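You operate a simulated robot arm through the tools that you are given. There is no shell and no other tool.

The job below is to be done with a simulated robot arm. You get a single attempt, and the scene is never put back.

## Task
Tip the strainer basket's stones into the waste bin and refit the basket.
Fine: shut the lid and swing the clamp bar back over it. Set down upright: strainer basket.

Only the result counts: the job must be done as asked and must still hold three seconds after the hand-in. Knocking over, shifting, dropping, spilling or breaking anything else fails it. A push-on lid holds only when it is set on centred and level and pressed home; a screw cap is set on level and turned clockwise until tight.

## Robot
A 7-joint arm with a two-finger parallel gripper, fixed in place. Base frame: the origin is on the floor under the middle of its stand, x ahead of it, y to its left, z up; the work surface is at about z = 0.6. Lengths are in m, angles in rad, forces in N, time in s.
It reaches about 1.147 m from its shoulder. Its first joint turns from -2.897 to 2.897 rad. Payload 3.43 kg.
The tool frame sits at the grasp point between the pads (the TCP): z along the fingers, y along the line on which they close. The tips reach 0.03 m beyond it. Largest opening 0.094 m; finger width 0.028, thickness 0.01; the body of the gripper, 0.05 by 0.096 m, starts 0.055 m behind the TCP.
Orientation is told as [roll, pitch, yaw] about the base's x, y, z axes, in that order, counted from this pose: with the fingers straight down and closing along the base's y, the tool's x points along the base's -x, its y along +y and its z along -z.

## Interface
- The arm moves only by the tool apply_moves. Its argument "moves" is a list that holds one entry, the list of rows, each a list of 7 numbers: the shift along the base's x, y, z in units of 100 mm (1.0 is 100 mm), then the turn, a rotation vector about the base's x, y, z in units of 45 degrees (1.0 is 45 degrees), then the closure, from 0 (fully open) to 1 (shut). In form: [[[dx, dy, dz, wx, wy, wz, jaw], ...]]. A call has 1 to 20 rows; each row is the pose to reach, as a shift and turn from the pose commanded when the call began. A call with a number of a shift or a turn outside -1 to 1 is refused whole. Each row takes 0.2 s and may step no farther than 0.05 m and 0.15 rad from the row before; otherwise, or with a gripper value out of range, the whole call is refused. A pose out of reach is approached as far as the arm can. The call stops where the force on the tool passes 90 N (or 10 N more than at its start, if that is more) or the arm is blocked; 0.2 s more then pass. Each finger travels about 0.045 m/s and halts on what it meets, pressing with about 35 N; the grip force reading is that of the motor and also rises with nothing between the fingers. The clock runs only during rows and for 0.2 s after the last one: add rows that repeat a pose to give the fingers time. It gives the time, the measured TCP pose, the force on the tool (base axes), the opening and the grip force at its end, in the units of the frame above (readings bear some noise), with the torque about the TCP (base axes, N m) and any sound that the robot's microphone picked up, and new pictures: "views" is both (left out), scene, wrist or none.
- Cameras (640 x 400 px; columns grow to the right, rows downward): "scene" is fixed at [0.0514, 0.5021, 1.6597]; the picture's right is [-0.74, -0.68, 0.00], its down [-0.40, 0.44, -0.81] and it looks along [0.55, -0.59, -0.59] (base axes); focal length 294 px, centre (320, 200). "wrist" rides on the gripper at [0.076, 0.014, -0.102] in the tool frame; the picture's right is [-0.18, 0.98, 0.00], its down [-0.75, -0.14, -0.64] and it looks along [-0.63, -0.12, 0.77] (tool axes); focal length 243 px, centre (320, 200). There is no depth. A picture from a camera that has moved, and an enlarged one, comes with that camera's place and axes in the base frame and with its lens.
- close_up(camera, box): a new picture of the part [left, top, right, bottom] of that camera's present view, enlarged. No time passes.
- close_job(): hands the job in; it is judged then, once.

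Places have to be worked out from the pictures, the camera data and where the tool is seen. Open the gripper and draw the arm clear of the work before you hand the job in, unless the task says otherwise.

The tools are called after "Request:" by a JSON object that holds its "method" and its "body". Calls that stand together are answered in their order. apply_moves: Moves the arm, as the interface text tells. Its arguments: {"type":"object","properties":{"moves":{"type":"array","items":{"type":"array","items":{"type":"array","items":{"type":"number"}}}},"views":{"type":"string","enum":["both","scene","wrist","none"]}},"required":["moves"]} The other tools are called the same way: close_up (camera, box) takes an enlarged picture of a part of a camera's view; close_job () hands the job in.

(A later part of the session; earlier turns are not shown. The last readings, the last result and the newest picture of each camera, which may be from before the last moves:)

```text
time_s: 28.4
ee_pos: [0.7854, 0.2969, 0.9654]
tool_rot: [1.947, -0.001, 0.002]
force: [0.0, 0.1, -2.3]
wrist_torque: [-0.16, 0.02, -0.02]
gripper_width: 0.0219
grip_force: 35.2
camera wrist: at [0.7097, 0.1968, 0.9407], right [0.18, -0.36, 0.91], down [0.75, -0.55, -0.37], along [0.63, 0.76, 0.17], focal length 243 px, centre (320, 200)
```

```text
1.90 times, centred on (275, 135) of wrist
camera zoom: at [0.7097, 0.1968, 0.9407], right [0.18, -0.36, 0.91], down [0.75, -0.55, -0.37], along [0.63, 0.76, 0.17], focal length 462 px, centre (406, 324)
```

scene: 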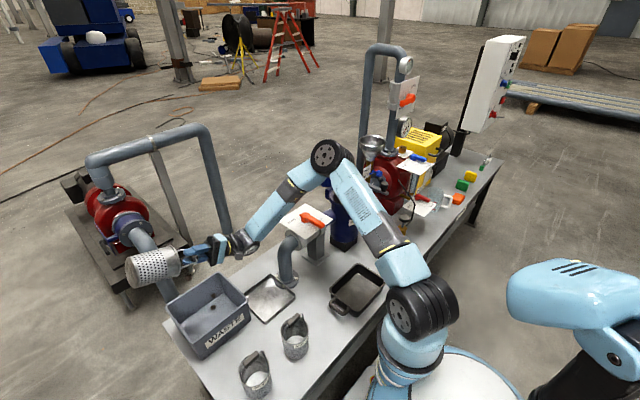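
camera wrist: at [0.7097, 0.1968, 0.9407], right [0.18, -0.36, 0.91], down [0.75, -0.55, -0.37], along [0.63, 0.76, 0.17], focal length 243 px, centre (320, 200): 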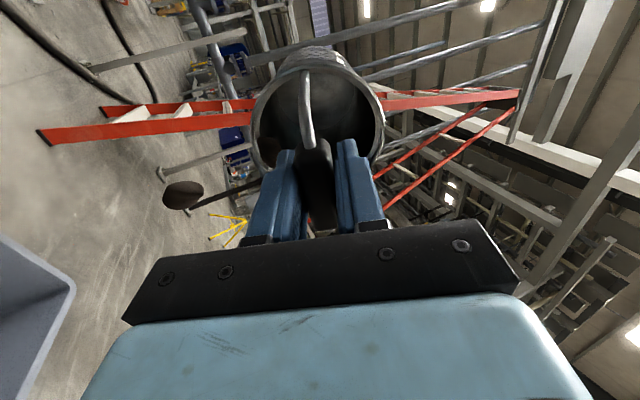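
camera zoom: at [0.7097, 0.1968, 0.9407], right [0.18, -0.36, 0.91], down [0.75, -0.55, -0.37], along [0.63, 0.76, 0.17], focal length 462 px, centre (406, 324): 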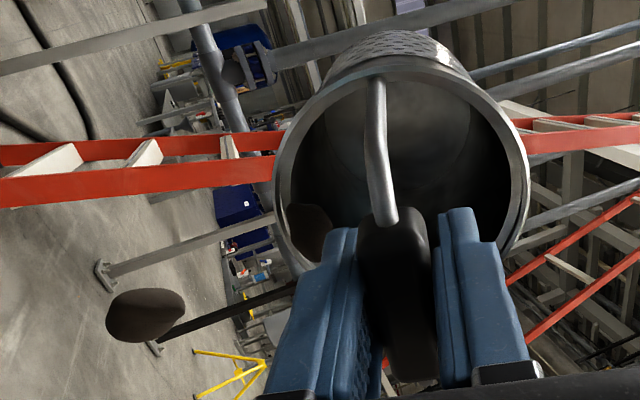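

Two stones are in the bin, one is falling toward its middle and one is still at the basket's lip. I'm tilting further, slowly.

Request:
{"method": "apply_moves", "body": {"moves": [[[0, 0, 0, 0, 0, 0, 1], [0, 0, 0, 0.08, 0, 0, 1], [0, 0, 0, 0.16, 0, 0, 1], [0, 0, 0, 0.24, 0, 0, 1], [0, 0, 0, 0.32, 0, 0, 1], [0, 0, 0, 0.4, 0, 0, 1], [0, 0, 0, 0.4, 0, 0, 1], [0, 0, 0, 0.4, 0, 0, 1]]], "views": "both"}}

Request:
{"method": "close_up", "body": {"camera": "scene", "box": [100, 220, 290, 370]}}

Request:
{"method": "close_up", "body": {"camera": "wrist", "box": [150, 30, 400, 240]}}

```text
time_s: 30.2
ee_pos: [0.7853, 0.2972, 0.9648]
tool_rot: [2.262, 0.001, 0.001]
force: [0.3, 0.1, -1.4]
wrist_torque: [-0.14, -0.02, 0.02]
gripper_width: 0.0221
grip_force: 34.9
camera wrist: at [0.71, 0.2099, 0.911], right [0.18, -0.63, 0.76], down [0.75, -0.4, -0.52], along [0.63, 0.67, 0.4], focal length 243 px, centre (320, 200)
```

scene: 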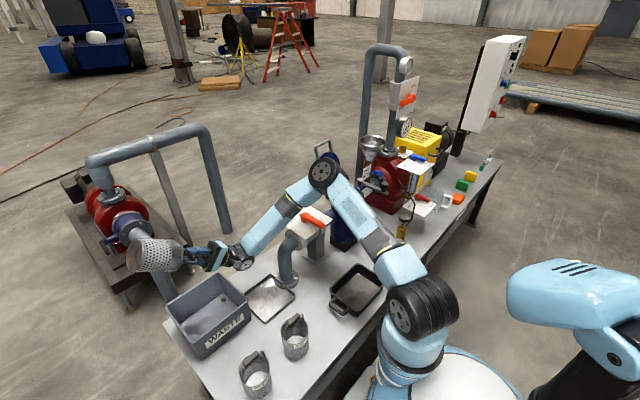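
wrist: 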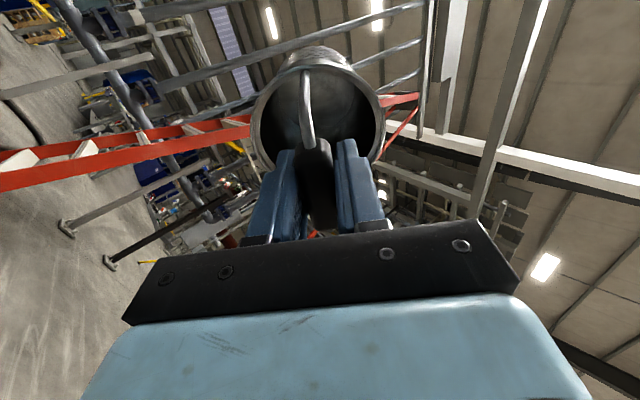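

```text
2.67 times, centred on (195, 295) of scene
camera zoom: at [0.0514, 0.5021, 1.6597], right [-0.74, -0.68, 0.0], down [-0.4, 0.44, -0.81], along [0.55, -0.59, -0.59], focal length 785 px, centre (653, -53)
```

zoom: 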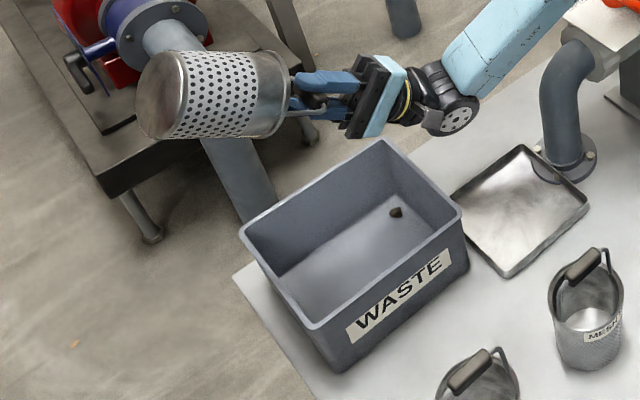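

```text
1.90 times, centred on (275, 135) of wrist
camera zoom: at [0.71, 0.2099, 0.911], right [0.18, -0.63, 0.76], down [0.75, -0.4, -0.52], along [0.63, 0.67, 0.4], focal length 462 px, centre (406, 324)
```

zoom: 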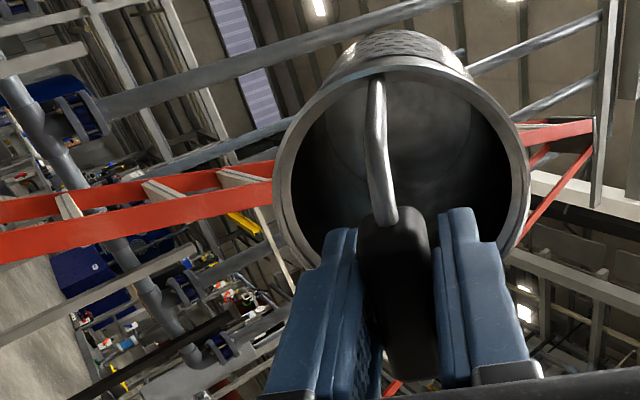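

No stone shows at the lip any more. I'm adding a little more tilt with a small shake to make sure the basket is empty.

Request:
{"method": "apply_moves", "body": {"moves": [[[0, 0, 0, 0.12, 0, 0, 1], [0, 0, 0, 0.24, 0, 0, 1], [0, 0, 0, 0.32, 0, 0, 1], [0.06, 0, 0.06, 0.32, 0, 0, 1], [-0.06, 0, -0.02, 0.32, 0, 0, 1], [0.06, 0, 0.06, 0.32, 0, 0, 1], [0, 0, 0, 0.32, 0, 0, 1], [0, 0, 0, 0.32, 0, 0, 1]]], "views": "both"}}

Request:
{"method": "close_up", "body": {"camera": "scene", "box": [100, 220, 290, 370]}}

Request:
{"method": "close_up", "body": {"camera": "wrist", "box": [240, 40, 400, 180]}}

```text
time_s: 32.0
ee_pos: [0.7848, 0.2966, 0.9648]
tool_rot: [2.515, 0.002, 0.0]
force: [0.6, 0.0, -1.9]
wrist_torque: [-0.07, -0.01, -0.03]
gripper_width: 0.022
grip_force: 35.2
camera wrist: at [0.7088, 0.225, 0.8909], right [0.18, -0.8, 0.58], down [0.75, -0.26, -0.6], along [0.63, 0.55, 0.55], focal length 243 px, centre (320, 200)
```

scene: 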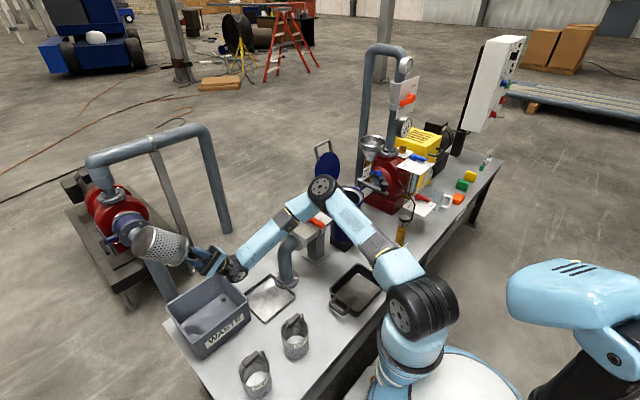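
wrist: 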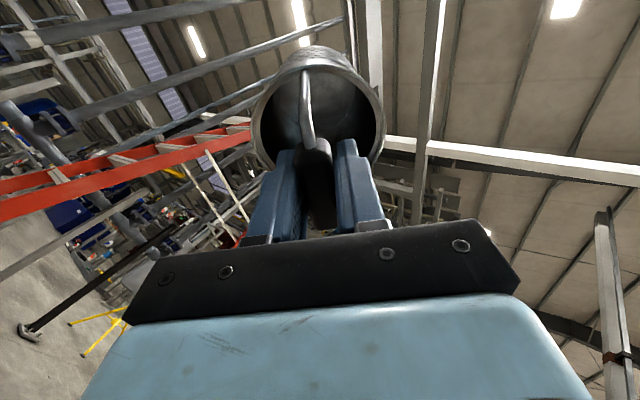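

```text
2.67 times, centred on (195, 295) of scene
camera zoom: at [0.0514, 0.5021, 1.6597], right [-0.74, -0.68, 0.0], down [-0.4, 0.44, -0.81], along [0.55, -0.59, -0.59], focal length 785 px, centre (653, -53)
```

zoom: 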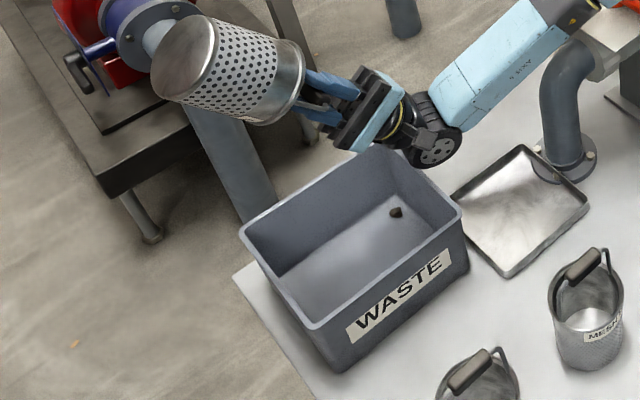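

```text
2.86 times, centred on (320, 110) of wrist
camera zoom: at [0.7088, 0.225, 0.8909], right [0.18, -0.8, 0.58], down [0.75, -0.26, -0.6], along [0.63, 0.55, 0.55], focal length 693 px, centre (320, 457)
```

zoom: 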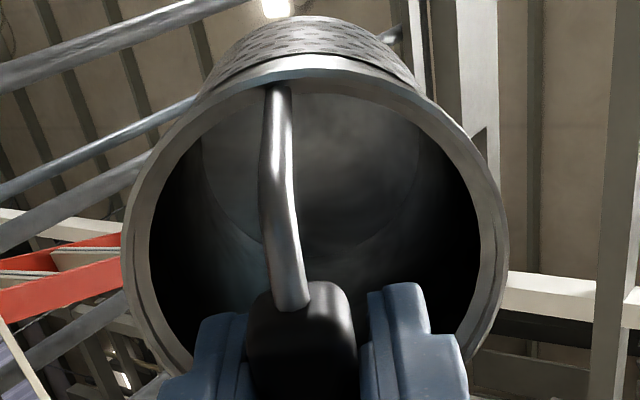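

At 144° the basket looks empty. I'm rotating back upright while rising.

Request:
{"method": "apply_moves", "body": {"moves": [[[0, 0, 0.1, -0.14, 0, 0, 1], [0, 0, 0.2, -0.29, 0, 0, 1], [0, 0, 0.3, -0.43, 0, 0, 1], [0, 0, 0.4, -0.57, 0, 0, 1], [0, 0, 0.5, -0.71, 0, 0, 1], [0, 0, 0.6, -0.86, 0, 0, 1], [0, 0, 0.7, -1.0, 0, 0, 1]]], "views": "none"}}

Request:
{"method": "apply_moves", "body": {"moves": [[[0, -0.1, 0.15, -0.14, 0, 0, 1], [0, -0.2, 0.3, -0.29, 0, 0, 1], [0, -0.3, 0.45, -0.43, 0, 0, 1], [0, -0.4, 0.6, -0.57, 0, 0, 1], [0, -0.5, 0.75, -0.71, 0, 0, 1], [0, -0.6, 0.9, -0.86, 0, 0, 1], [0, -0.7, 1.0, -1.0, 0, 0, 1]]], "views": "none"}}

Request:
{"method": "apply_moves", "body": {"moves": [[[0, -0.1, 0.1, -0.14, 0, 0, 1], [0, -0.2, 0.2, -0.29, 0, 0, 1], [0, -0.3, 0.3, -0.43, 0, 0, 1], [0, -0.3, 0.4, -0.57, 0, 0, 1], [0, -0.3, 0.5, -0.71, 0, 0, 1], [0, -0.3, 0.6, -0.86, 0, 0, 1], [0, -0.3, 0.6, -1.0, 0, 0, 1], [0, -0.3, 0.6, -1.0, 0, 0, 1]]], "views": "both"}}

```text
time_s: 33.6
ee_pos: [0.7852, 0.297, 1.0353]
tool_rot: [1.726, 0.002, 0.0]
force: [0.8, 0.3, -1.5]
wrist_torque: [-0.16, 0.01, 0.0]
gripper_width: 0.022
grip_force: 35.2
```

```text
time_s: 35.2
ee_pos: [0.7862, 0.2267, 1.1364]
tool_rot: [0.939, 0.0, -0.003]
force: [0.5, -0.6, -1.3]
wrist_torque: [-0.08, 0.02, -0.01]
gripper_width: 0.0219
grip_force: 35.4
```

```text
time_s: 37.0
ee_pos: [0.7855, 0.1972, 1.1951]
tool_rot: [0.155, 0.0, 0.001]
force: [0.1, -0.3, -1.9]
wrist_torque: [-0.04, 0.02, 0.03]
gripper_width: 0.0219
grip_force: 35.2
camera wrist: at [0.7102, 0.1967, 1.2991], right [0.18, 0.97, 0.15], down [0.75, -0.24, 0.61], along [0.63, 0.0, -0.78], focal length 243 px, centre (320, 200)
```

scene: 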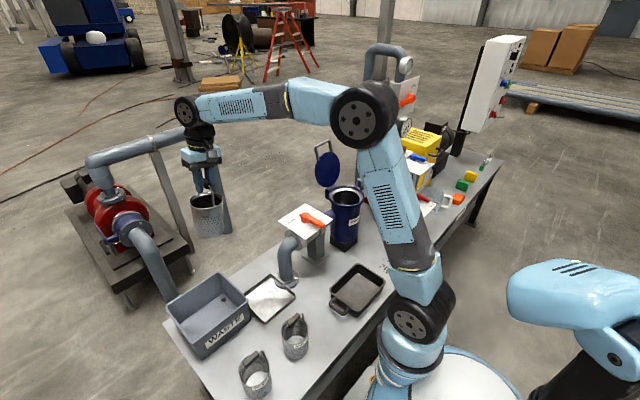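
wrist: 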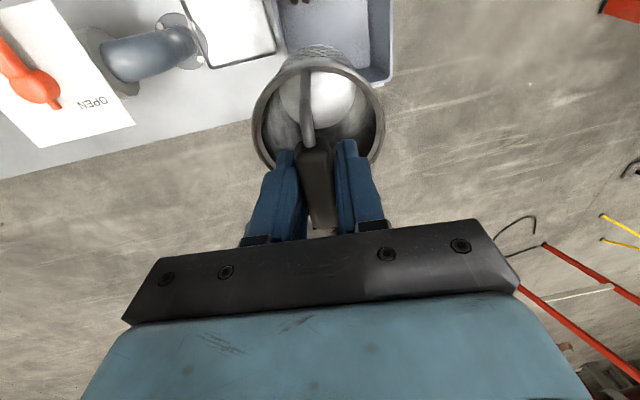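

The basket is nearly upright and looks empty. I'm zooming to check the basket floor and the visible part of the bin.

Request:
{"method": "close_up", "body": {"camera": "wrist", "box": [240, 0, 400, 110]}}

Request:
{"method": "close_up", "body": {"camera": "scene", "box": [150, 250, 270, 370]}}

```text
3.64 times, centred on (320, 55) of wrist
camera zoom: at [0.7102, 0.1967, 1.2991], right [0.18, 0.97, 0.15], down [0.75, -0.24, 0.61], along [0.63, 0.0, -0.78], focal length 882 px, centre (320, 727)
```

zoom: 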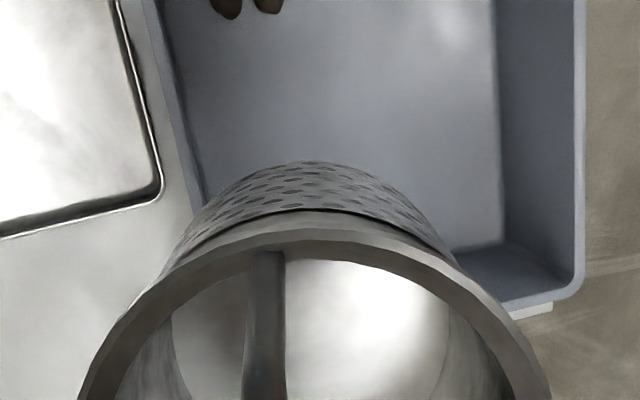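

```text
3.33 times, centred on (210, 310) of scene
camera zoom: at [0.0514, 0.5021, 1.6597], right [-0.74, -0.68, 0.0], down [-0.4, 0.44, -0.81], along [0.55, -0.59, -0.59], focal length 981 px, centre (687, -167)
```

zoom: 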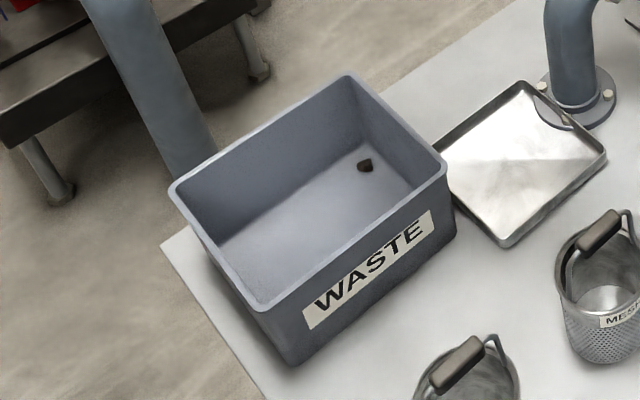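

Two stones are visible on the bin floor near its -y side. I'm levelling the remaining 0.155 rad and backing off to see the whole bin.

Request:
{"method": "apply_moves", "body": {"moves": [[[-0.2, 0, 0, -0.1, 0, 0, 1], [-0.4, 0, 0, -0.197, 0, 0, 1], [-0.6, 0, 0, -0.197, 0, 0, 1], [-0.8, 0, 0, -0.197, 0, 0, 1], [-1.0, 0, 0, -0.197, 0, 0, 1], [-1.0, 0, 0, -0.197, 0, 0, 1]]], "views": "wrist"}}

Request:
{"method": "close_up", "body": {"camera": "wrist", "box": [250, 0, 450, 125]}}

```text
time_s: 38.4
ee_pos: [0.6831, 0.1982, 1.1958]
tool_rot: [0.001, 0.0, 0.0]
force: [0.1, -0.2, -1.7]
wrist_torque: [0.0, 0.01, -0.01]
gripper_width: 0.0218
grip_force: 35.1
camera wrist: at [0.6089, 0.2129, 1.298], right [0.18, 0.98, 0.0], down [0.75, -0.14, 0.64], along [0.63, -0.12, -0.77], focal length 243 px, centre (320, 200)
```

wrist: 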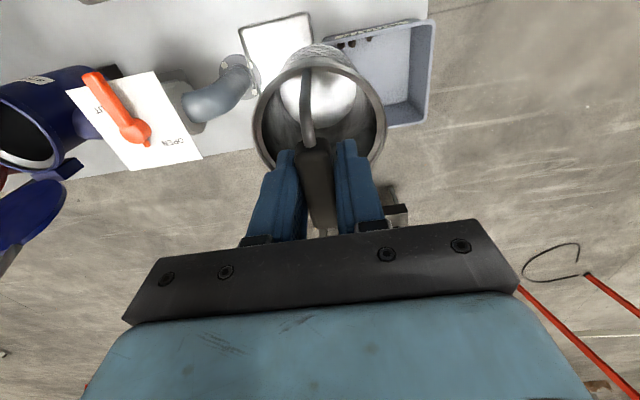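

```text
3.20 times, centred on (350, 62) of wrist
camera zoom: at [0.6089, 0.2129, 1.298], right [0.18, 0.98, 0.0], down [0.75, -0.14, 0.64], along [0.63, -0.12, -0.77], focal length 776 px, centre (224, 640)
```

zoom: 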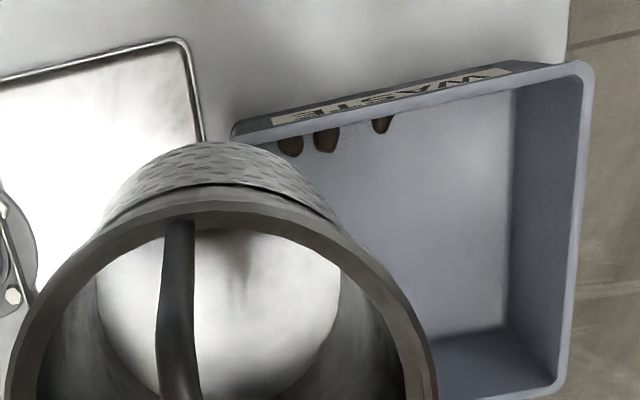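

Three stones lie along the bin's front wall and the scene view shows the fourth at about (0.84, 0.23), so all four are in the bin and the basket is empty. I'm carrying it back to the strainer and restoring the original yaw.

Request:
{"method": "apply_moves", "body": {"moves": [[[0, -0.2, 0, 0, 0, -0.1, 1], [0, -0.4, 0, 0, 0, -0.2, 1], [0, -0.6, 0, 0, 0, -0.3, 1], [0, -0.8, 0, 0, 0, -0.4, 1], [0, -1.0, 0, 0, 0, -0.5, 1]]], "views": "none"}}

Request:
{"method": "apply_moves", "body": {"moves": [[[0, -0.2, 0, 0, 0, -0.1, 1], [0, -0.4, 0, 0, 0, -0.2, 1], [0, -0.6, 0, 0, 0, -0.3, 1], [0, -0.8, 0, 0, 0, -0.4, 1], [0, -1.0, 0, 0, 0, -0.5, 1]]], "views": "none"}}

Request:
{"method": "apply_moves", "body": {"moves": [[[0, -0.2, 0, 0, 0, -0.1, 1], [0, -0.4, 0, 0, 0, -0.2, 1], [0, -0.6, 0, 0, 0, -0.3, 1], [0, -0.8, 0, 0, 0, -0.4, 1], [0, -1.0, 0, 0, 0, -0.5, 1]]], "views": "none"}}

Request:
{"method": "apply_moves", "body": {"moves": [[[0, -0.2, 0, 0, 0, -0.1, 1], [0, -0.4, 0, 0, 0, -0.2, 1], [0, -0.6, 0, 0, 0, -0.3, 1], [0, -0.8, 0, 0, 0, -0.4, 1], [0, -1.0, 0, 0, 0, -0.5, 1]]], "views": "none"}}

Request:
{"method": "apply_moves", "body": {"moves": [[[0, -0.2, 0, 0, 0, 0, 1], [0, -0.4, 0, 0, 0, 0, 1], [0.02, -0.6, 0, 0, 0, 0, 1], [0.04, -0.8, 0, 0, 0, 0, 1], [0.06, -1.0, 0, 0, 0, 0, 1], [0.06, -1.0, 0, 0, 0, 0, 1]]], "views": "both"}}

```text
time_s: 39.6
ee_pos: [0.6858, 0.0984, 1.1948]
tool_rot: [0.002, -0.001, -0.394]
force: [-0.1, 0.8, -1.8]
wrist_torque: [-0.02, -0.01, 0.0]
gripper_width: 0.0221
grip_force: 34.6
```

```text
time_s: 40.8
ee_pos: [0.6862, -0.0033, 1.1949]
tool_rot: [0.0, 0.001, -0.785]
force: [0.3, 0.1, -1.8]
wrist_torque: [0.01, -0.03, 0.02]
gripper_width: 0.0222
grip_force: 35.0
```

```text
time_s: 42.0
ee_pos: [0.6818, -0.1029, 1.1955]
tool_rot: [0.002, 0.0, -1.181]
force: [0.9, 0.1, -1.7]
wrist_torque: [-0.01, 0.02, 0.02]
gripper_width: 0.0219
grip_force: 35.3
```

```text
time_s: 43.2
ee_pos: [0.6847, -0.2031, 1.1956]
tool_rot: [0.003, 0.0, -1.572]
force: [0.0, 0.7, -1.6]
wrist_torque: [0.0, 0.01, 0.01]
gripper_width: 0.0223
grip_force: 35.4
```

```text
time_s: 44.6
ee_pos: [0.6916, -0.303, 1.1949]
tool_rot: [0.003, -0.002, -1.571]
force: [0.3, -0.3, -0.8]
wrist_torque: [0.0, 0.03, 0.02]
gripper_width: 0.022
grip_force: 35.0
camera wrist: at [0.7066, -0.226, 1.298], right [0.98, -0.18, 0.0], down [-0.14, -0.75, 0.64], along [-0.12, -0.63, -0.77], focal length 243 px, centre (320, 200)
```

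scene: 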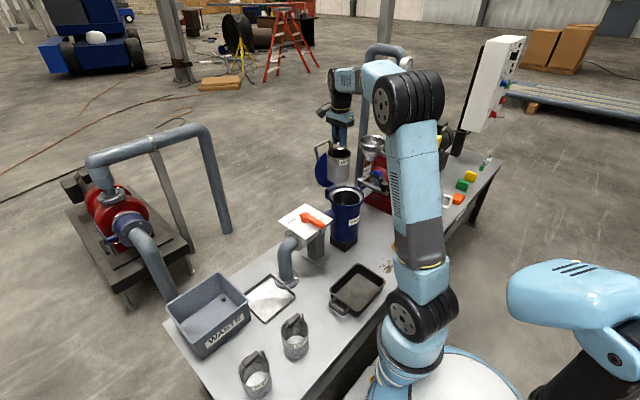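
wrist: 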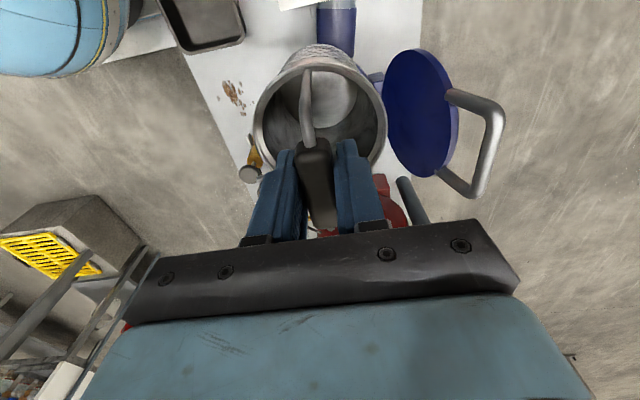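

The basket sits in the grip exactly as before. My summed commands say I need -65 mm in y, then 320 mm down, to return to the original seat pose.

Request:
{"method": "apply_moves", "body": {"moves": [[[0, -0.2, 0, 0, 0, 0, 1], [0, -0.4, 0, 0, 0, 0, 1], [0, -0.55, 0, 0, 0, 0, 1], [0, -0.65, 0, 0, 0, 0, 1], [0, -0.65, -0.1, 0, 0, 0, 1], [0, -0.65, -0.2, 0, 0, 0, 1], [0, -0.65, -0.2, 0, 0, 0, 1]]], "views": "both"}}

Request:
{"method": "close_up", "body": {"camera": "scene", "box": [300, 90, 420, 220]}}

Request:
{"method": "close_up", "body": {"camera": "wrist", "box": [240, 0, 400, 200]}}

```text
time_s: 46.2
ee_pos: [0.6918, -0.3667, 1.1755]
tool_rot: [0.001, -0.001, -1.57]
force: [0.2, -0.2, -0.8]
wrist_torque: [-0.01, -0.02, 0.0]
gripper_width: 0.022
grip_force: 34.9
camera wrist: at [0.7062, -0.2894, 1.2783], right [0.98, -0.18, 0.0], down [-0.14, -0.75, 0.64], along [-0.12, -0.63, -0.77], focal length 243 px, centre (320, 200)
```

scene: 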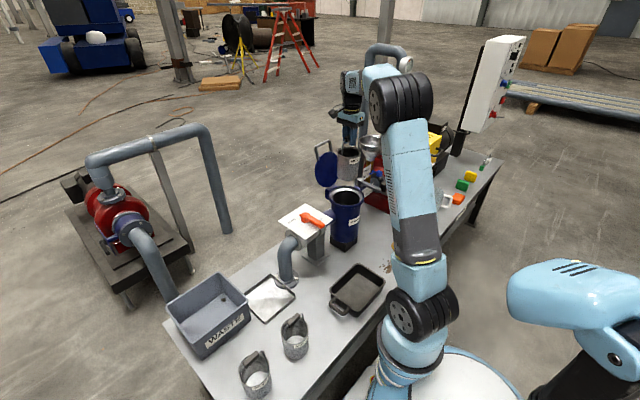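
wrist: 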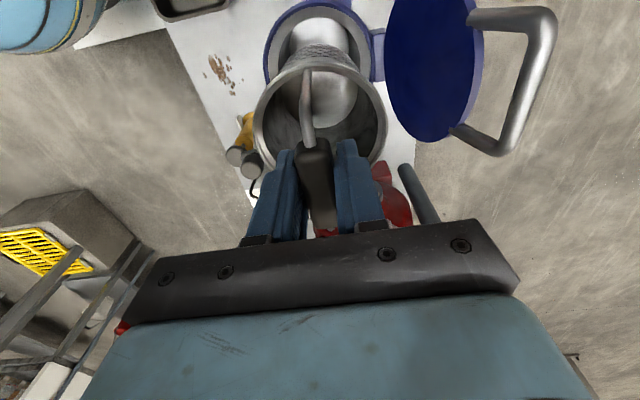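

```text
3.08 times, centred on (360, 155) of scene
camera zoom: at [0.0514, 0.5021, 1.6597], right [-0.74, -0.68, 0.0], down [-0.4, 0.44, -0.81], along [0.55, -0.59, -0.59], focal length 905 px, centre (197, 338)
```

zoom: 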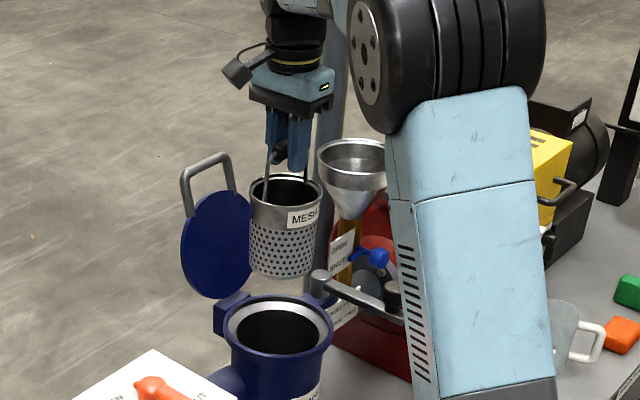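

```text
2.00 times, centred on (320, 100) of wrist
camera zoom: at [0.7062, -0.2894, 1.2783], right [0.98, -0.18, 0.0], down [-0.14, -0.75, 0.64], along [-0.12, -0.63, -0.77], focal length 485 px, centre (320, 400)
```

zoom: 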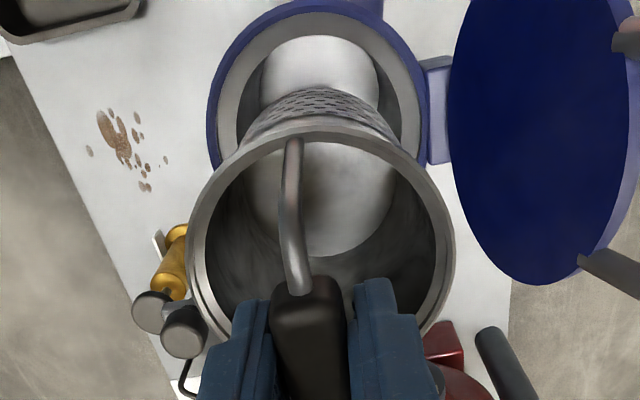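

The basket is empty and hanging straight over the opening, the same as when it left. I'm lowering it into the body slowly.

Request:
{"method": "apply_moves", "body": {"moves": [[[0, 0, -0.2, 0, 0, 0, 1], [0, 0, -0.4, 0, 0, 0, 1], [0, 0, -0.6, 0, 0, 0, 1], [0, 0, -0.8, 0, 0, 0, 1], [0, 0, -1.0, 0, 0, 0, 1], [0, 0, -1.0, 0, 0, 0, 1]]], "views": "none"}}

Request:
{"method": "apply_moves", "body": {"moves": [[[0, 0, -0.15, 0, 0, 0, 1], [0, 0, -0.3, 0, 0, 0, 1], [0, 0, -0.45, 0, 0, 0, 1], [0, 0, -0.6, 0, 0, 0, 1], [0, 0, -0.75, 0, 0, 0, 1], [0, 0, -0.9, 0, 0, 0, 1], [0, 0, -1.0, 0, 0, 0, 1], [0, 0, -1.0, 0, 0, 0, 1]]], "views": "both"}}

```text
time_s: 47.6
ee_pos: [0.6909, -0.3675, 1.0745]
tool_rot: [0.002, -0.001, -1.569]
force: [0.1, 0.1, -1.0]
wrist_torque: [0.01, -0.01, 0.02]
gripper_width: 0.0218
grip_force: 35.6
```

```text
time_s: 49.4
ee_pos: [0.6911, -0.3695, 0.9745]
tool_rot: [0.002, 0.0, -1.57]
force: [0.2, 0.2, -1.2]
wrist_torque: [-0.02, 0.0, 0.0]
gripper_width: 0.022
grip_force: 34.6
camera wrist: at [0.7058, -0.2911, 1.0778], right [0.98, -0.18, 0.0], down [-0.14, -0.75, 0.64], along [-0.12, -0.63, -0.77], focal length 243 px, centre (320, 200)
```

scene: 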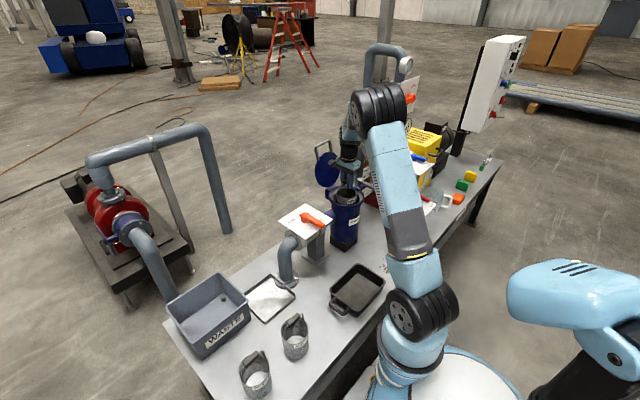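
wrist: 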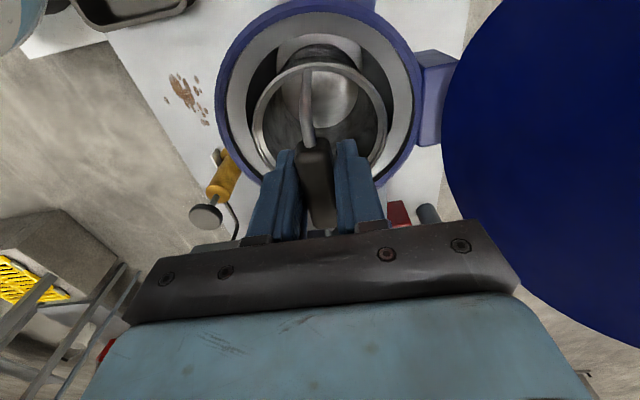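

The basket is entering the body with no side force. I'm lowering the final 100 mm slowly and watching the force.

Request:
{"method": "apply_moves", "body": {"moves": [[[0, 0, -0.15, 0, 0, 0, 1], [0, 0, -0.3, 0, 0, 0, 1], [0, 0, -0.45, 0, 0, 0, 1], [0, 0, -0.6, 0, 0, 0, 1], [0, 0, -0.7, 0, 0, 0, 1], [0, 0, -0.8, 0, 0, 0, 1], [0, 0, -0.87, 0, 0, 0, 1], [0, 0, -0.93, 0, 0, 0, 1], [0, 0, -0.97, 0, 0, 0, 1], [0, 0, -0.99, 0, 0, 0, 1], [0, 0, -0.99, 0, 0, 0, 1]]], "views": "both"}}

```text
time_s: 51.8
ee_pos: [0.6915, -0.3666, 0.878]
tool_rot: [0.002, 0.0, -1.571]
force: [0.3, 2.1, 7.0]
wrist_torque: [0.05, 0.04, -0.02]
gripper_width: 0.0222
grip_force: 35.0
camera wrist: at [0.7058, -0.2911, 0.9807], right [0.98, -0.18, 0.0], down [-0.14, -0.75, 0.64], along [-0.12, -0.63, -0.77], focal length 243 px, centre (320, 200)
```

scene: 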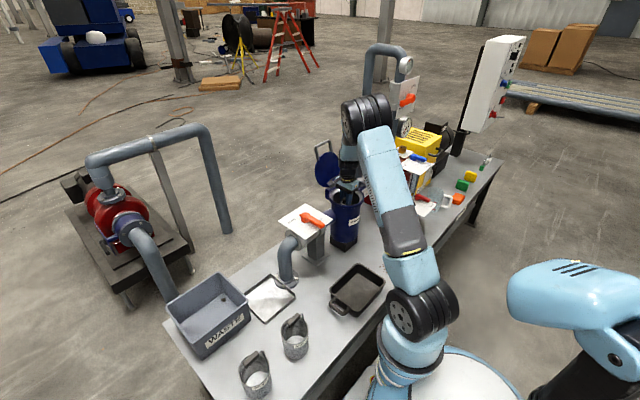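
wrist: 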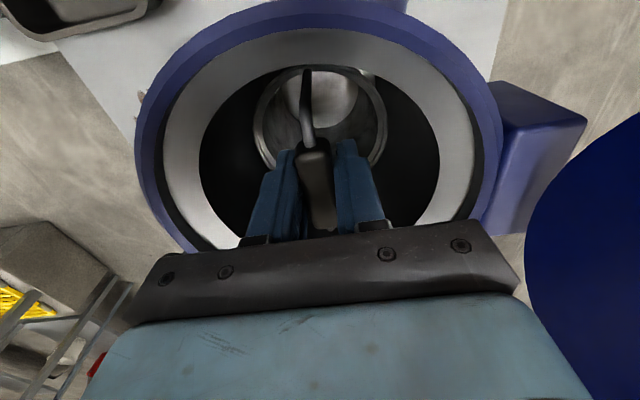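

The basket has touched its seat (Fz +7 N at z≈0.878, the original grasp height being 0.876). I'm easing down 1.5 mm more and then opening slowly.

Request:
{"method": "apply_moves", "body": {"moves": [[[0, 0, -0.015, 0, 0, 0, 1], [0, 0, -0.015, 0, 0, 0, 1]]], "views": "wrist"}}

Request:
{"method": "close_up", "body": {"camera": "wrist", "box": [180, 0, 480, 250]}}

```text
time_s: 52.4
ee_pos: [0.6915, -0.3695, 0.8766]
tool_rot: [0.005, -0.002, -1.57]
force: [1.4, 4.2, 30.6]
wrist_torque: [-0.06, 0.0, 0.0]
gripper_width: 0.0221
grip_force: 35.3
camera wrist: at [0.7056, -0.2909, 0.9804], right [0.98, -0.18, 0.0], down [-0.14, -0.75, 0.64], along [-0.11, -0.63, -0.77], focal length 243 px, centre (320, 200)
```

wrist: 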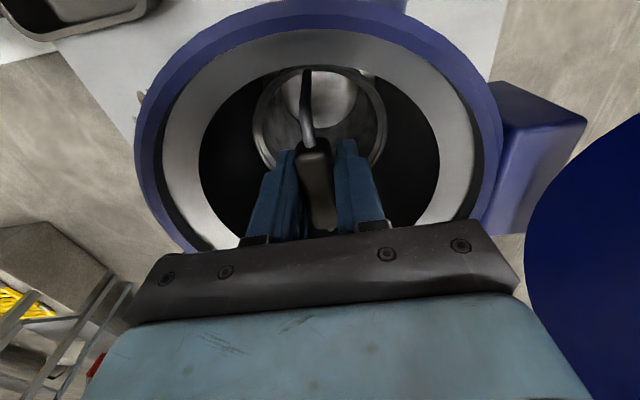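

```text
1.60 times, centred on (330, 125) of wrist
camera zoom: at [0.7056, -0.2909, 0.9804], right [0.98, -0.18, 0.0], down [-0.14, -0.75, 0.64], along [-0.11, -0.63, -0.77], focal length 388 px, centre (304, 320)
```

zoom: 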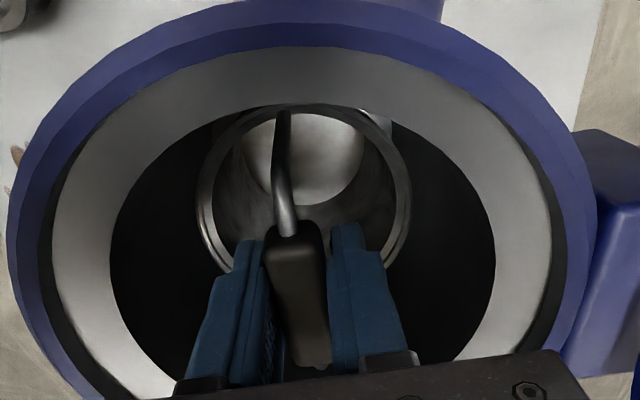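

It is firmly seated (30 N for 1.5 mm). I'm relieving the press and opening the fingers to 56 mm.

Request:
{"method": "apply_moves", "body": {"moves": [[[0, 0, 0.015, 0, 0, 0, 1], [0, 0, 0.015, 0, 0, 0, 0.75], [0, 0, 0.015, 0, 0, 0, 0.65], [0, 0, 0.015, 0, 0, 0, 0.5], [0, 0, 0.015, 0, 0, 0, 0.4], [0, 0, 0.015, 0, 0, 0, 0.4], [0, 0, 0.015, 0, 0, 0, 0.4]]], "views": "wrist"}}

Request:
{"method": "close_up", "body": {"camera": "wrist", "box": [180, 0, 480, 250]}}

```text
time_s: 54.0
ee_pos: [0.6917, -0.3678, 0.8764]
tool_rot: [0.002, 0.0, -1.57]
force: [0.0, -0.3, 0.3]
wrist_torque: [0.03, 0.0, 0.02]
gripper_width: 0.0564
grip_force: 0.0
camera wrist: at [0.706, -0.2911, 0.9794], right [0.98, -0.18, 0.0], down [-0.14, -0.75, 0.64], along [-0.12, -0.63, -0.77], focal length 243 px, centre (320, 200)
```

wrist: 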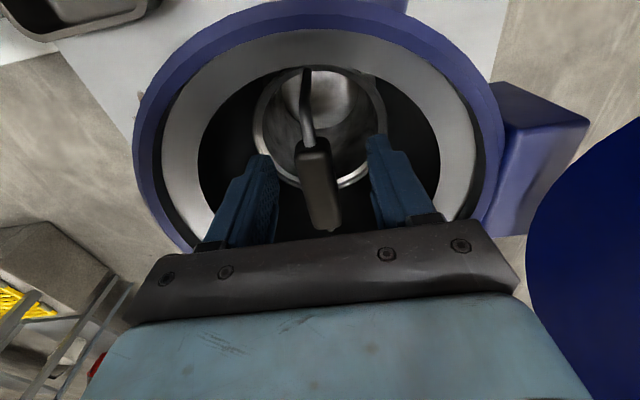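

```text
1.60 times, centred on (330, 125) of wrist
camera zoom: at [0.706, -0.2911, 0.9794], right [0.98, -0.18, 0.0], down [-0.14, -0.75, 0.64], along [-0.12, -0.63, -0.77], focal length 388 px, centre (304, 320)
```

zoom: 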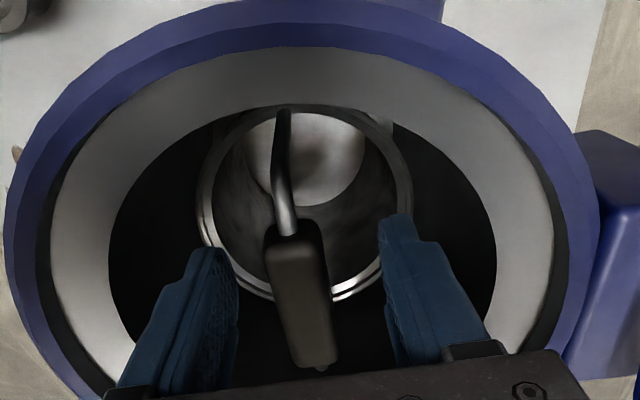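

The basket stands upright in its seat and the bar is at the same place as originally. I'm raising the hand straight up and clear.

Request:
{"method": "apply_moves", "body": {"moves": [[[0, 0, 0.15, 0, 0, 0, 0.4], [0, 0, 0.35, 0, 0, 0, 0.4], [0, 0, 0.6, 0, 0, 0, 0.4], [0, 0, 0.8, 0, 0, 0, 0.4], [0, 0, 1.0, 0, 0, 0, 0.4]]], "views": "none"}}

Request:
{"method": "apply_moves", "body": {"moves": [[[0, 0, 0.3, 0, 0, 0, 0.4], [0, 0, 0.6, 0, 0, 0, 0.4], [0, 0, 0.8, 0, 0, 0, 0.4], [0, 0, 1.0, 0, 0, 0, 0.4]]], "views": "none"}}

Request:
{"method": "apply_moves", "body": {"moves": [[[0, 0, 0.3, 0, 0, 0, 0.4], [0, 0, 0.6, 0, 0, 0, 0.4], [0, 0, 0.8, 0, 0, 0, 0.4], [0, 0, 1.0, 0, 0, 0, 0.4]]], "views": "none"}}

Request:
{"method": "apply_moves", "body": {"moves": [[[-0.2, 0, 0.3, 0, 0, 0, 0.4], [-0.4, 0, 0.6, 0, 0, 0, 0.4], [-0.6, 0, 0.8, 0, 0, 0, 0.4], [-0.8, 0, 1.0, 0, 0, 0, 0.4], [-0.8, 0, 1.0, 0, 0, 0, 0.4]]], "views": "both"}}

```text
time_s: 55.2
ee_pos: [0.6921, -0.3688, 0.9763]
tool_rot: [0.002, 0.0, -1.57]
force: [-0.5, 0.2, -0.6]
wrist_torque: [-0.01, 0.04, 0.02]
gripper_width: 0.0565
grip_force: 0.1
```

```text
time_s: 56.2
ee_pos: [0.6905, -0.3681, 1.0758]
tool_rot: [0.001, -0.001, -1.571]
force: [0.3, -0.7, -0.8]
wrist_torque: [-0.01, 0.01, 0.01]
gripper_width: 0.0563
grip_force: 0.0
```

```text
time_s: 57.2
ee_pos: [0.691, -0.3682, 1.1774]
tool_rot: [0.002, 0.001, -1.571]
force: [-0.4, 0.0, 0.0]
wrist_torque: [0.02, -0.02, -0.01]
gripper_width: 0.0563
grip_force: 0.1
```

```text
time_s: 58.4
ee_pos: [0.6104, -0.3685, 1.2755]
tool_rot: [0.0, 0.001, -1.57]
force: [0.4, 0.0, -0.5]
wrist_torque: [0.04, -0.01, 0.0]
gripper_width: 0.0564
grip_force: 0.1
camera wrist: at [0.6257, -0.2922, 1.3785], right [0.98, -0.18, 0.0], down [-0.14, -0.75, 0.64], along [-0.12, -0.63, -0.77], focal length 243 px, centre (320, 200)
```

scene: 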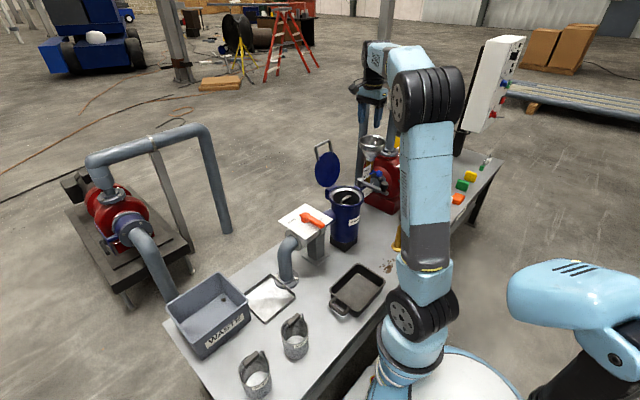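
wrist: 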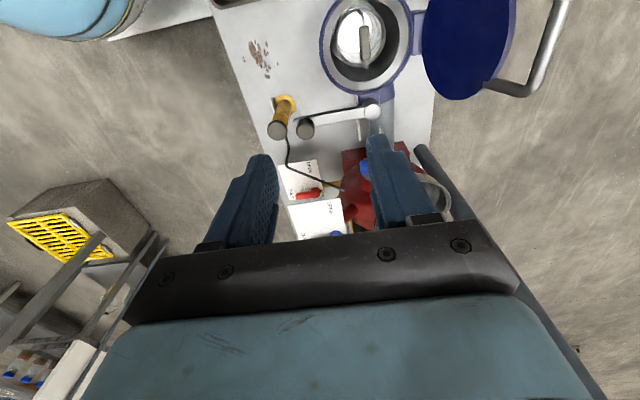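

Request:
{"method": "close_up", "body": {"camera": "wrist", "box": [310, 0, 450, 110]}}

Request:
{"method": "close_up", "body": {"camera": "wrist", "box": [400, 0, 580, 120]}}

Request:
{"method": "close_up", "body": {"camera": "scene", "box": [305, 130, 405, 220]}}

Request:
{"method": "close_up", "body": {"camera": "wrist", "box": [260, 70, 400, 190]}}

```text
3.64 times, centred on (380, 55) of wrist
camera zoom: at [0.6257, -0.2922, 1.3785], right [0.98, -0.18, 0.0], down [-0.14, -0.75, 0.64], along [-0.12, -0.63, -0.77], focal length 882 px, centre (102, 727)
```

zoom: 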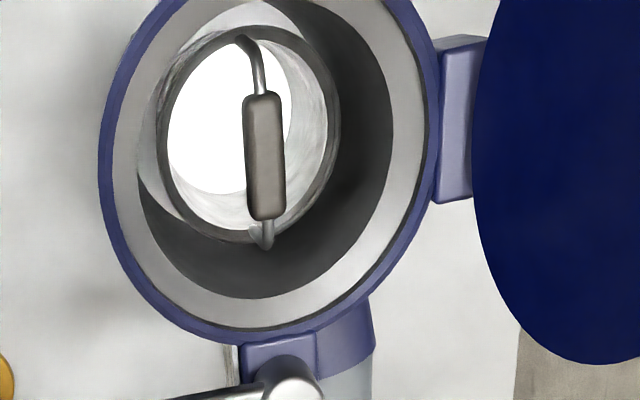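

```text
3.33 times, centred on (490, 60) of wrist
camera zoom: at [0.6257, -0.2922, 1.3785], right [0.98, -0.18, 0.0], down [-0.14, -0.75, 0.64], along [-0.12, -0.63, -0.77], focal length 809 px, centre (-247, 667)
```

zoom: 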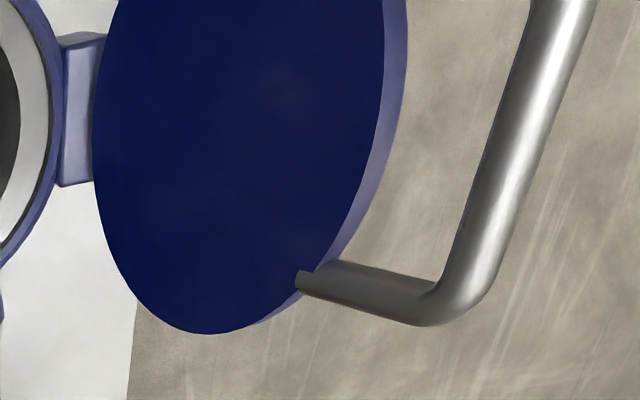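

```text
4.44 times, centred on (355, 175) of scene
camera zoom: at [0.0514, 0.5021, 1.6597], right [-0.74, -0.68, 0.0], down [-0.4, 0.44, -0.81], along [0.55, -0.59, -0.59], focal length 1308 px, centre (164, 311)
```

zoom: 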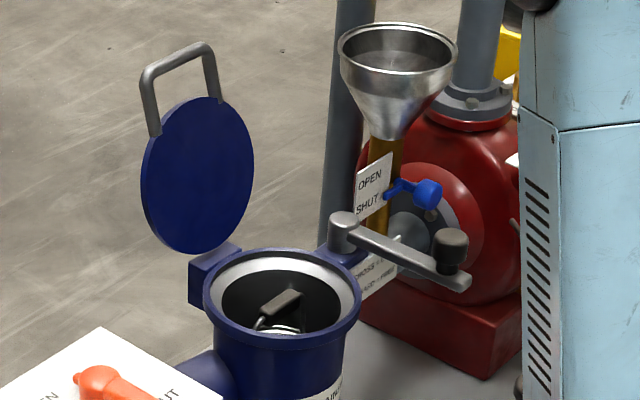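

```text
3.33 times, centred on (330, 130) of wrist
camera zoom: at [0.6257, -0.2922, 1.3785], right [0.98, -0.18, 0.0], down [-0.14, -0.75, 0.64], along [-0.12, -0.63, -0.77], focal length 809 px, centre (287, 433)
```

zoom: 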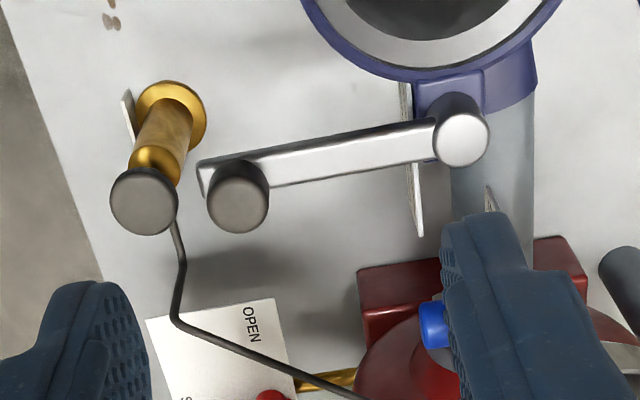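

The basket is back in place, with its bar centred. From two views the lid handle's crossbar is at about (0.8265, -0.361, 1.113) along y, the lid leans back about 13°, and its hinge is near (0.783, z 0.90). The clamp pivot is at about (0.689, -0.461) with its knob at (0.566, -0.474). I'm moving above the lid handle.

Request:
{"method": "apply_moves", "body": {"moves": [[[0.3, 0.02, -0.05, 0, 0, 0, 0.4], [0.6, 0.03, -0.1, 0, 0, 0, 0.4], [0.8, 0.04, -0.1, 0, 0, 0, 0.4], [1.0, 0.05, -0.1, 0, 0, 0, 0.4]]], "views": "none"}}

Request:
{"method": "apply_moves", "body": {"moves": [[[0.3, 0.01, 0, 0, 0, 0, 0.4], [0.6, 0.02, 0, 0, 0, 0, 0.4], [0.8, 0.02, 0, 0, 0, 0, 0.4], [1.0, 0.02, 0, 0, 0, 0, 0.4], [1.0, 0.02, 0, 0, 0, 0, 0.4]]], "views": "both"}}

```text
time_s: 59.4
ee_pos: [0.7113, -0.3638, 1.2662]
tool_rot: [0.002, 0.002, -1.571]
force: [-1.2, -0.1, -0.5]
wrist_torque: [-0.01, -0.03, -0.01]
gripper_width: 0.0565
grip_force: 0.1
```

```text
time_s: 60.6
ee_pos: [0.8112, -0.3611, 1.2641]
tool_rot: [0.002, 0.0, -1.57]
force: [0.8, 1.3, 0.6]
wrist_torque: [-0.02, 0.01, -0.02]
gripper_width: 0.0562
grip_force: 0.0
camera wrist: at [0.8271, -0.2842, 1.3677], right [0.98, -0.18, 0.0], down [-0.14, -0.75, 0.64], along [-0.12, -0.63, -0.77], focal length 243 px, centre (320, 200)
```

scene: 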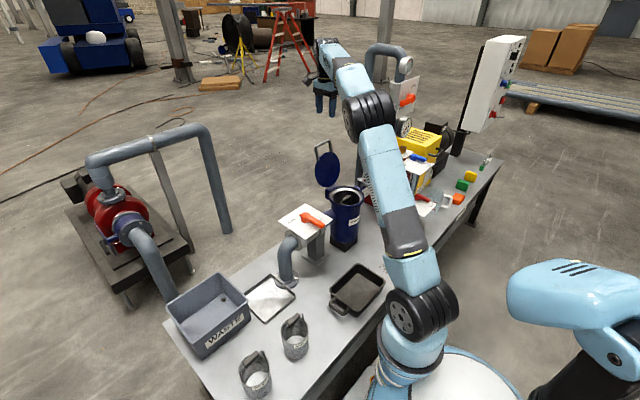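
wrist: 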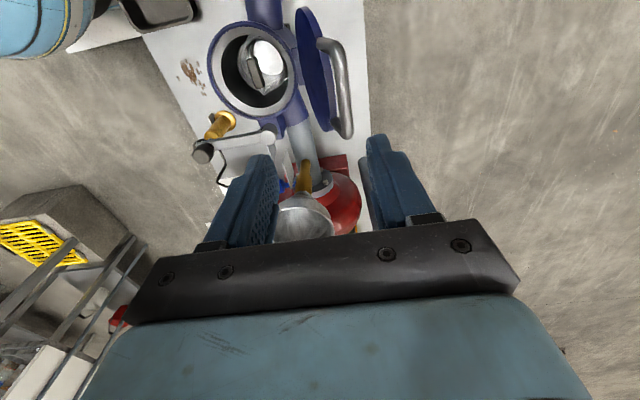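

The lid handle is just below. I'm zooming to refine its position before straddling it.

Request:
{"method": "close_up", "body": {"camera": "wrist", "box": [270, 0, 390, 150]}}

Request:
{"method": "close_up", "body": {"camera": "scene", "box": [295, 80, 385, 200]}}

```text
2.67 times, centred on (330, 75) of wrist
camera zoom: at [0.8271, -0.2842, 1.3677], right [0.98, -0.18, 0.0], down [-0.14, -0.75, 0.64], along [-0.12, -0.63, -0.77], focal length 647 px, centre (293, 533)
```

zoom: 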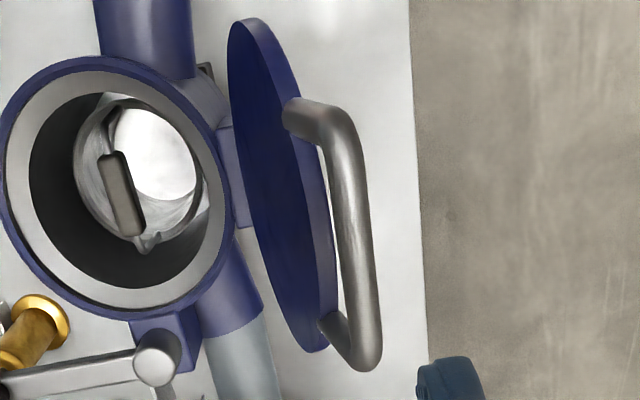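

```text
3.33 times, centred on (340, 140) of scene
camera zoom: at [0.0514, 0.5021, 1.6597], right [-0.74, -0.68, 0.0], down [-0.4, 0.44, -0.81], along [0.55, -0.59, -0.59], focal length 981 px, centre (253, 400)
```

zoom: 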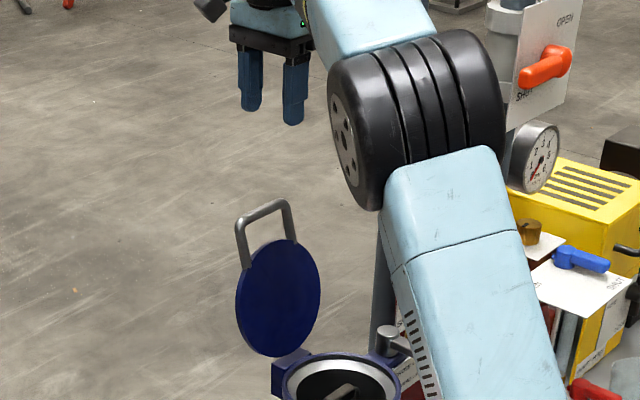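

The crossbar's centre comes out at about (0.833, -0.358, 1.112). I'm lowering until the tips are just above it and re-checking.

Request:
{"method": "apply_moves", "body": {"moves": [[[0.1, 0.02, -0.2, 0, 0, 0, 0.4], [0.2, 0.03, -0.4, 0, 0, 0, 0.4], [0.22, 0.03, -0.6, 0, 0, 0, 0.4], [0.22, 0.03, -0.8, 0, 0, 0, 0.4], [0.22, 0.03, -1.0, 0, 0, 0, 0.4], [0.22, 0.03, -1.0, 0, 0, 0, 0.4]]], "views": "both"}}

Request:
{"method": "close_up", "body": {"camera": "wrist", "box": [220, 40, 440, 240]}}

Request:
{"method": "close_up", "body": {"camera": "scene", "box": [295, 80, 385, 200]}}

```text
time_s: 62.0
ee_pos: [0.8337, -0.3567, 1.1655]
tool_rot: [0.002, 0.001, -1.57]
force: [0.9, -0.4, 0.7]
wrist_torque: [0.01, 0.01, 0.03]
gripper_width: 0.0566
grip_force: 0.1
camera wrist: at [0.849, -0.2801, 1.269], right [0.98, -0.18, 0.0], down [-0.14, -0.75, 0.64], along [-0.12, -0.63, -0.77], focal length 243 px, centre (320, 200)
```

scene: 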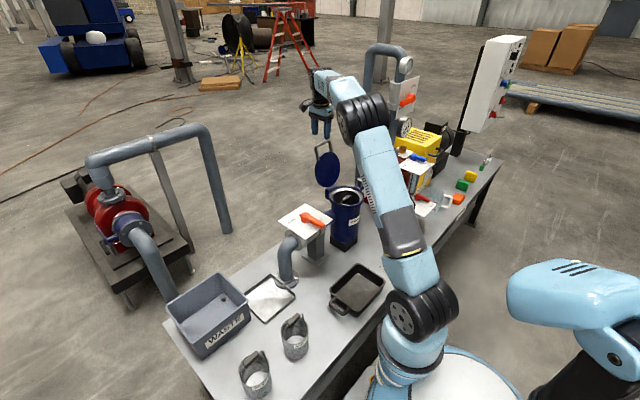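
wrist: 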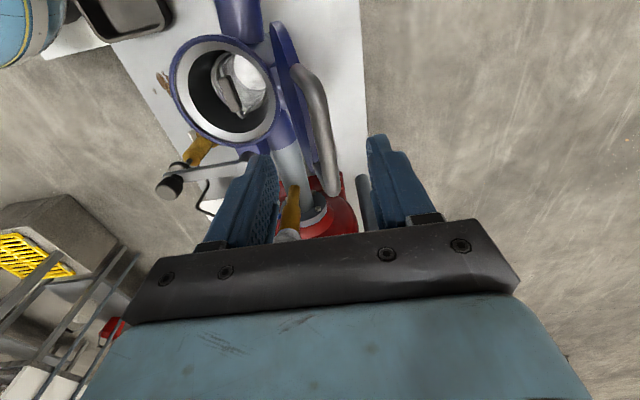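

```text
2.00 times, centred on (330, 140) of wrist
camera zoom: at [0.849, -0.2801, 1.269], right [0.98, -0.18, 0.0], down [-0.14, -0.75, 0.64], along [-0.12, -0.63, -0.77], focal length 485 px, centre (300, 320)
```

zoom: 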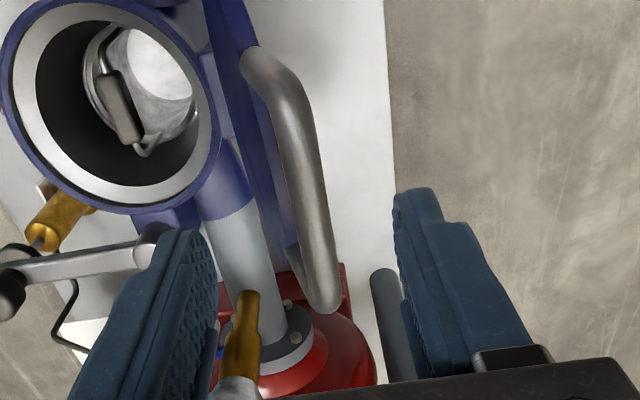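

```text
3.33 times, centred on (340, 140) of scene
camera zoom: at [0.0514, 0.5021, 1.6597], right [-0.74, -0.68, 0.0], down [-0.4, 0.44, -0.81], along [0.55, -0.59, -0.59], focal length 981 px, centre (253, 400)
```

zoom: 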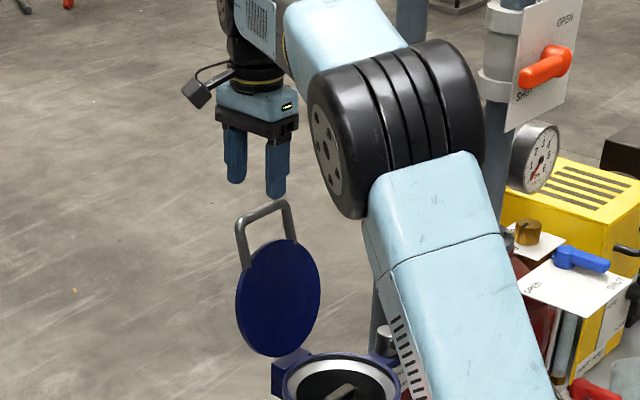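

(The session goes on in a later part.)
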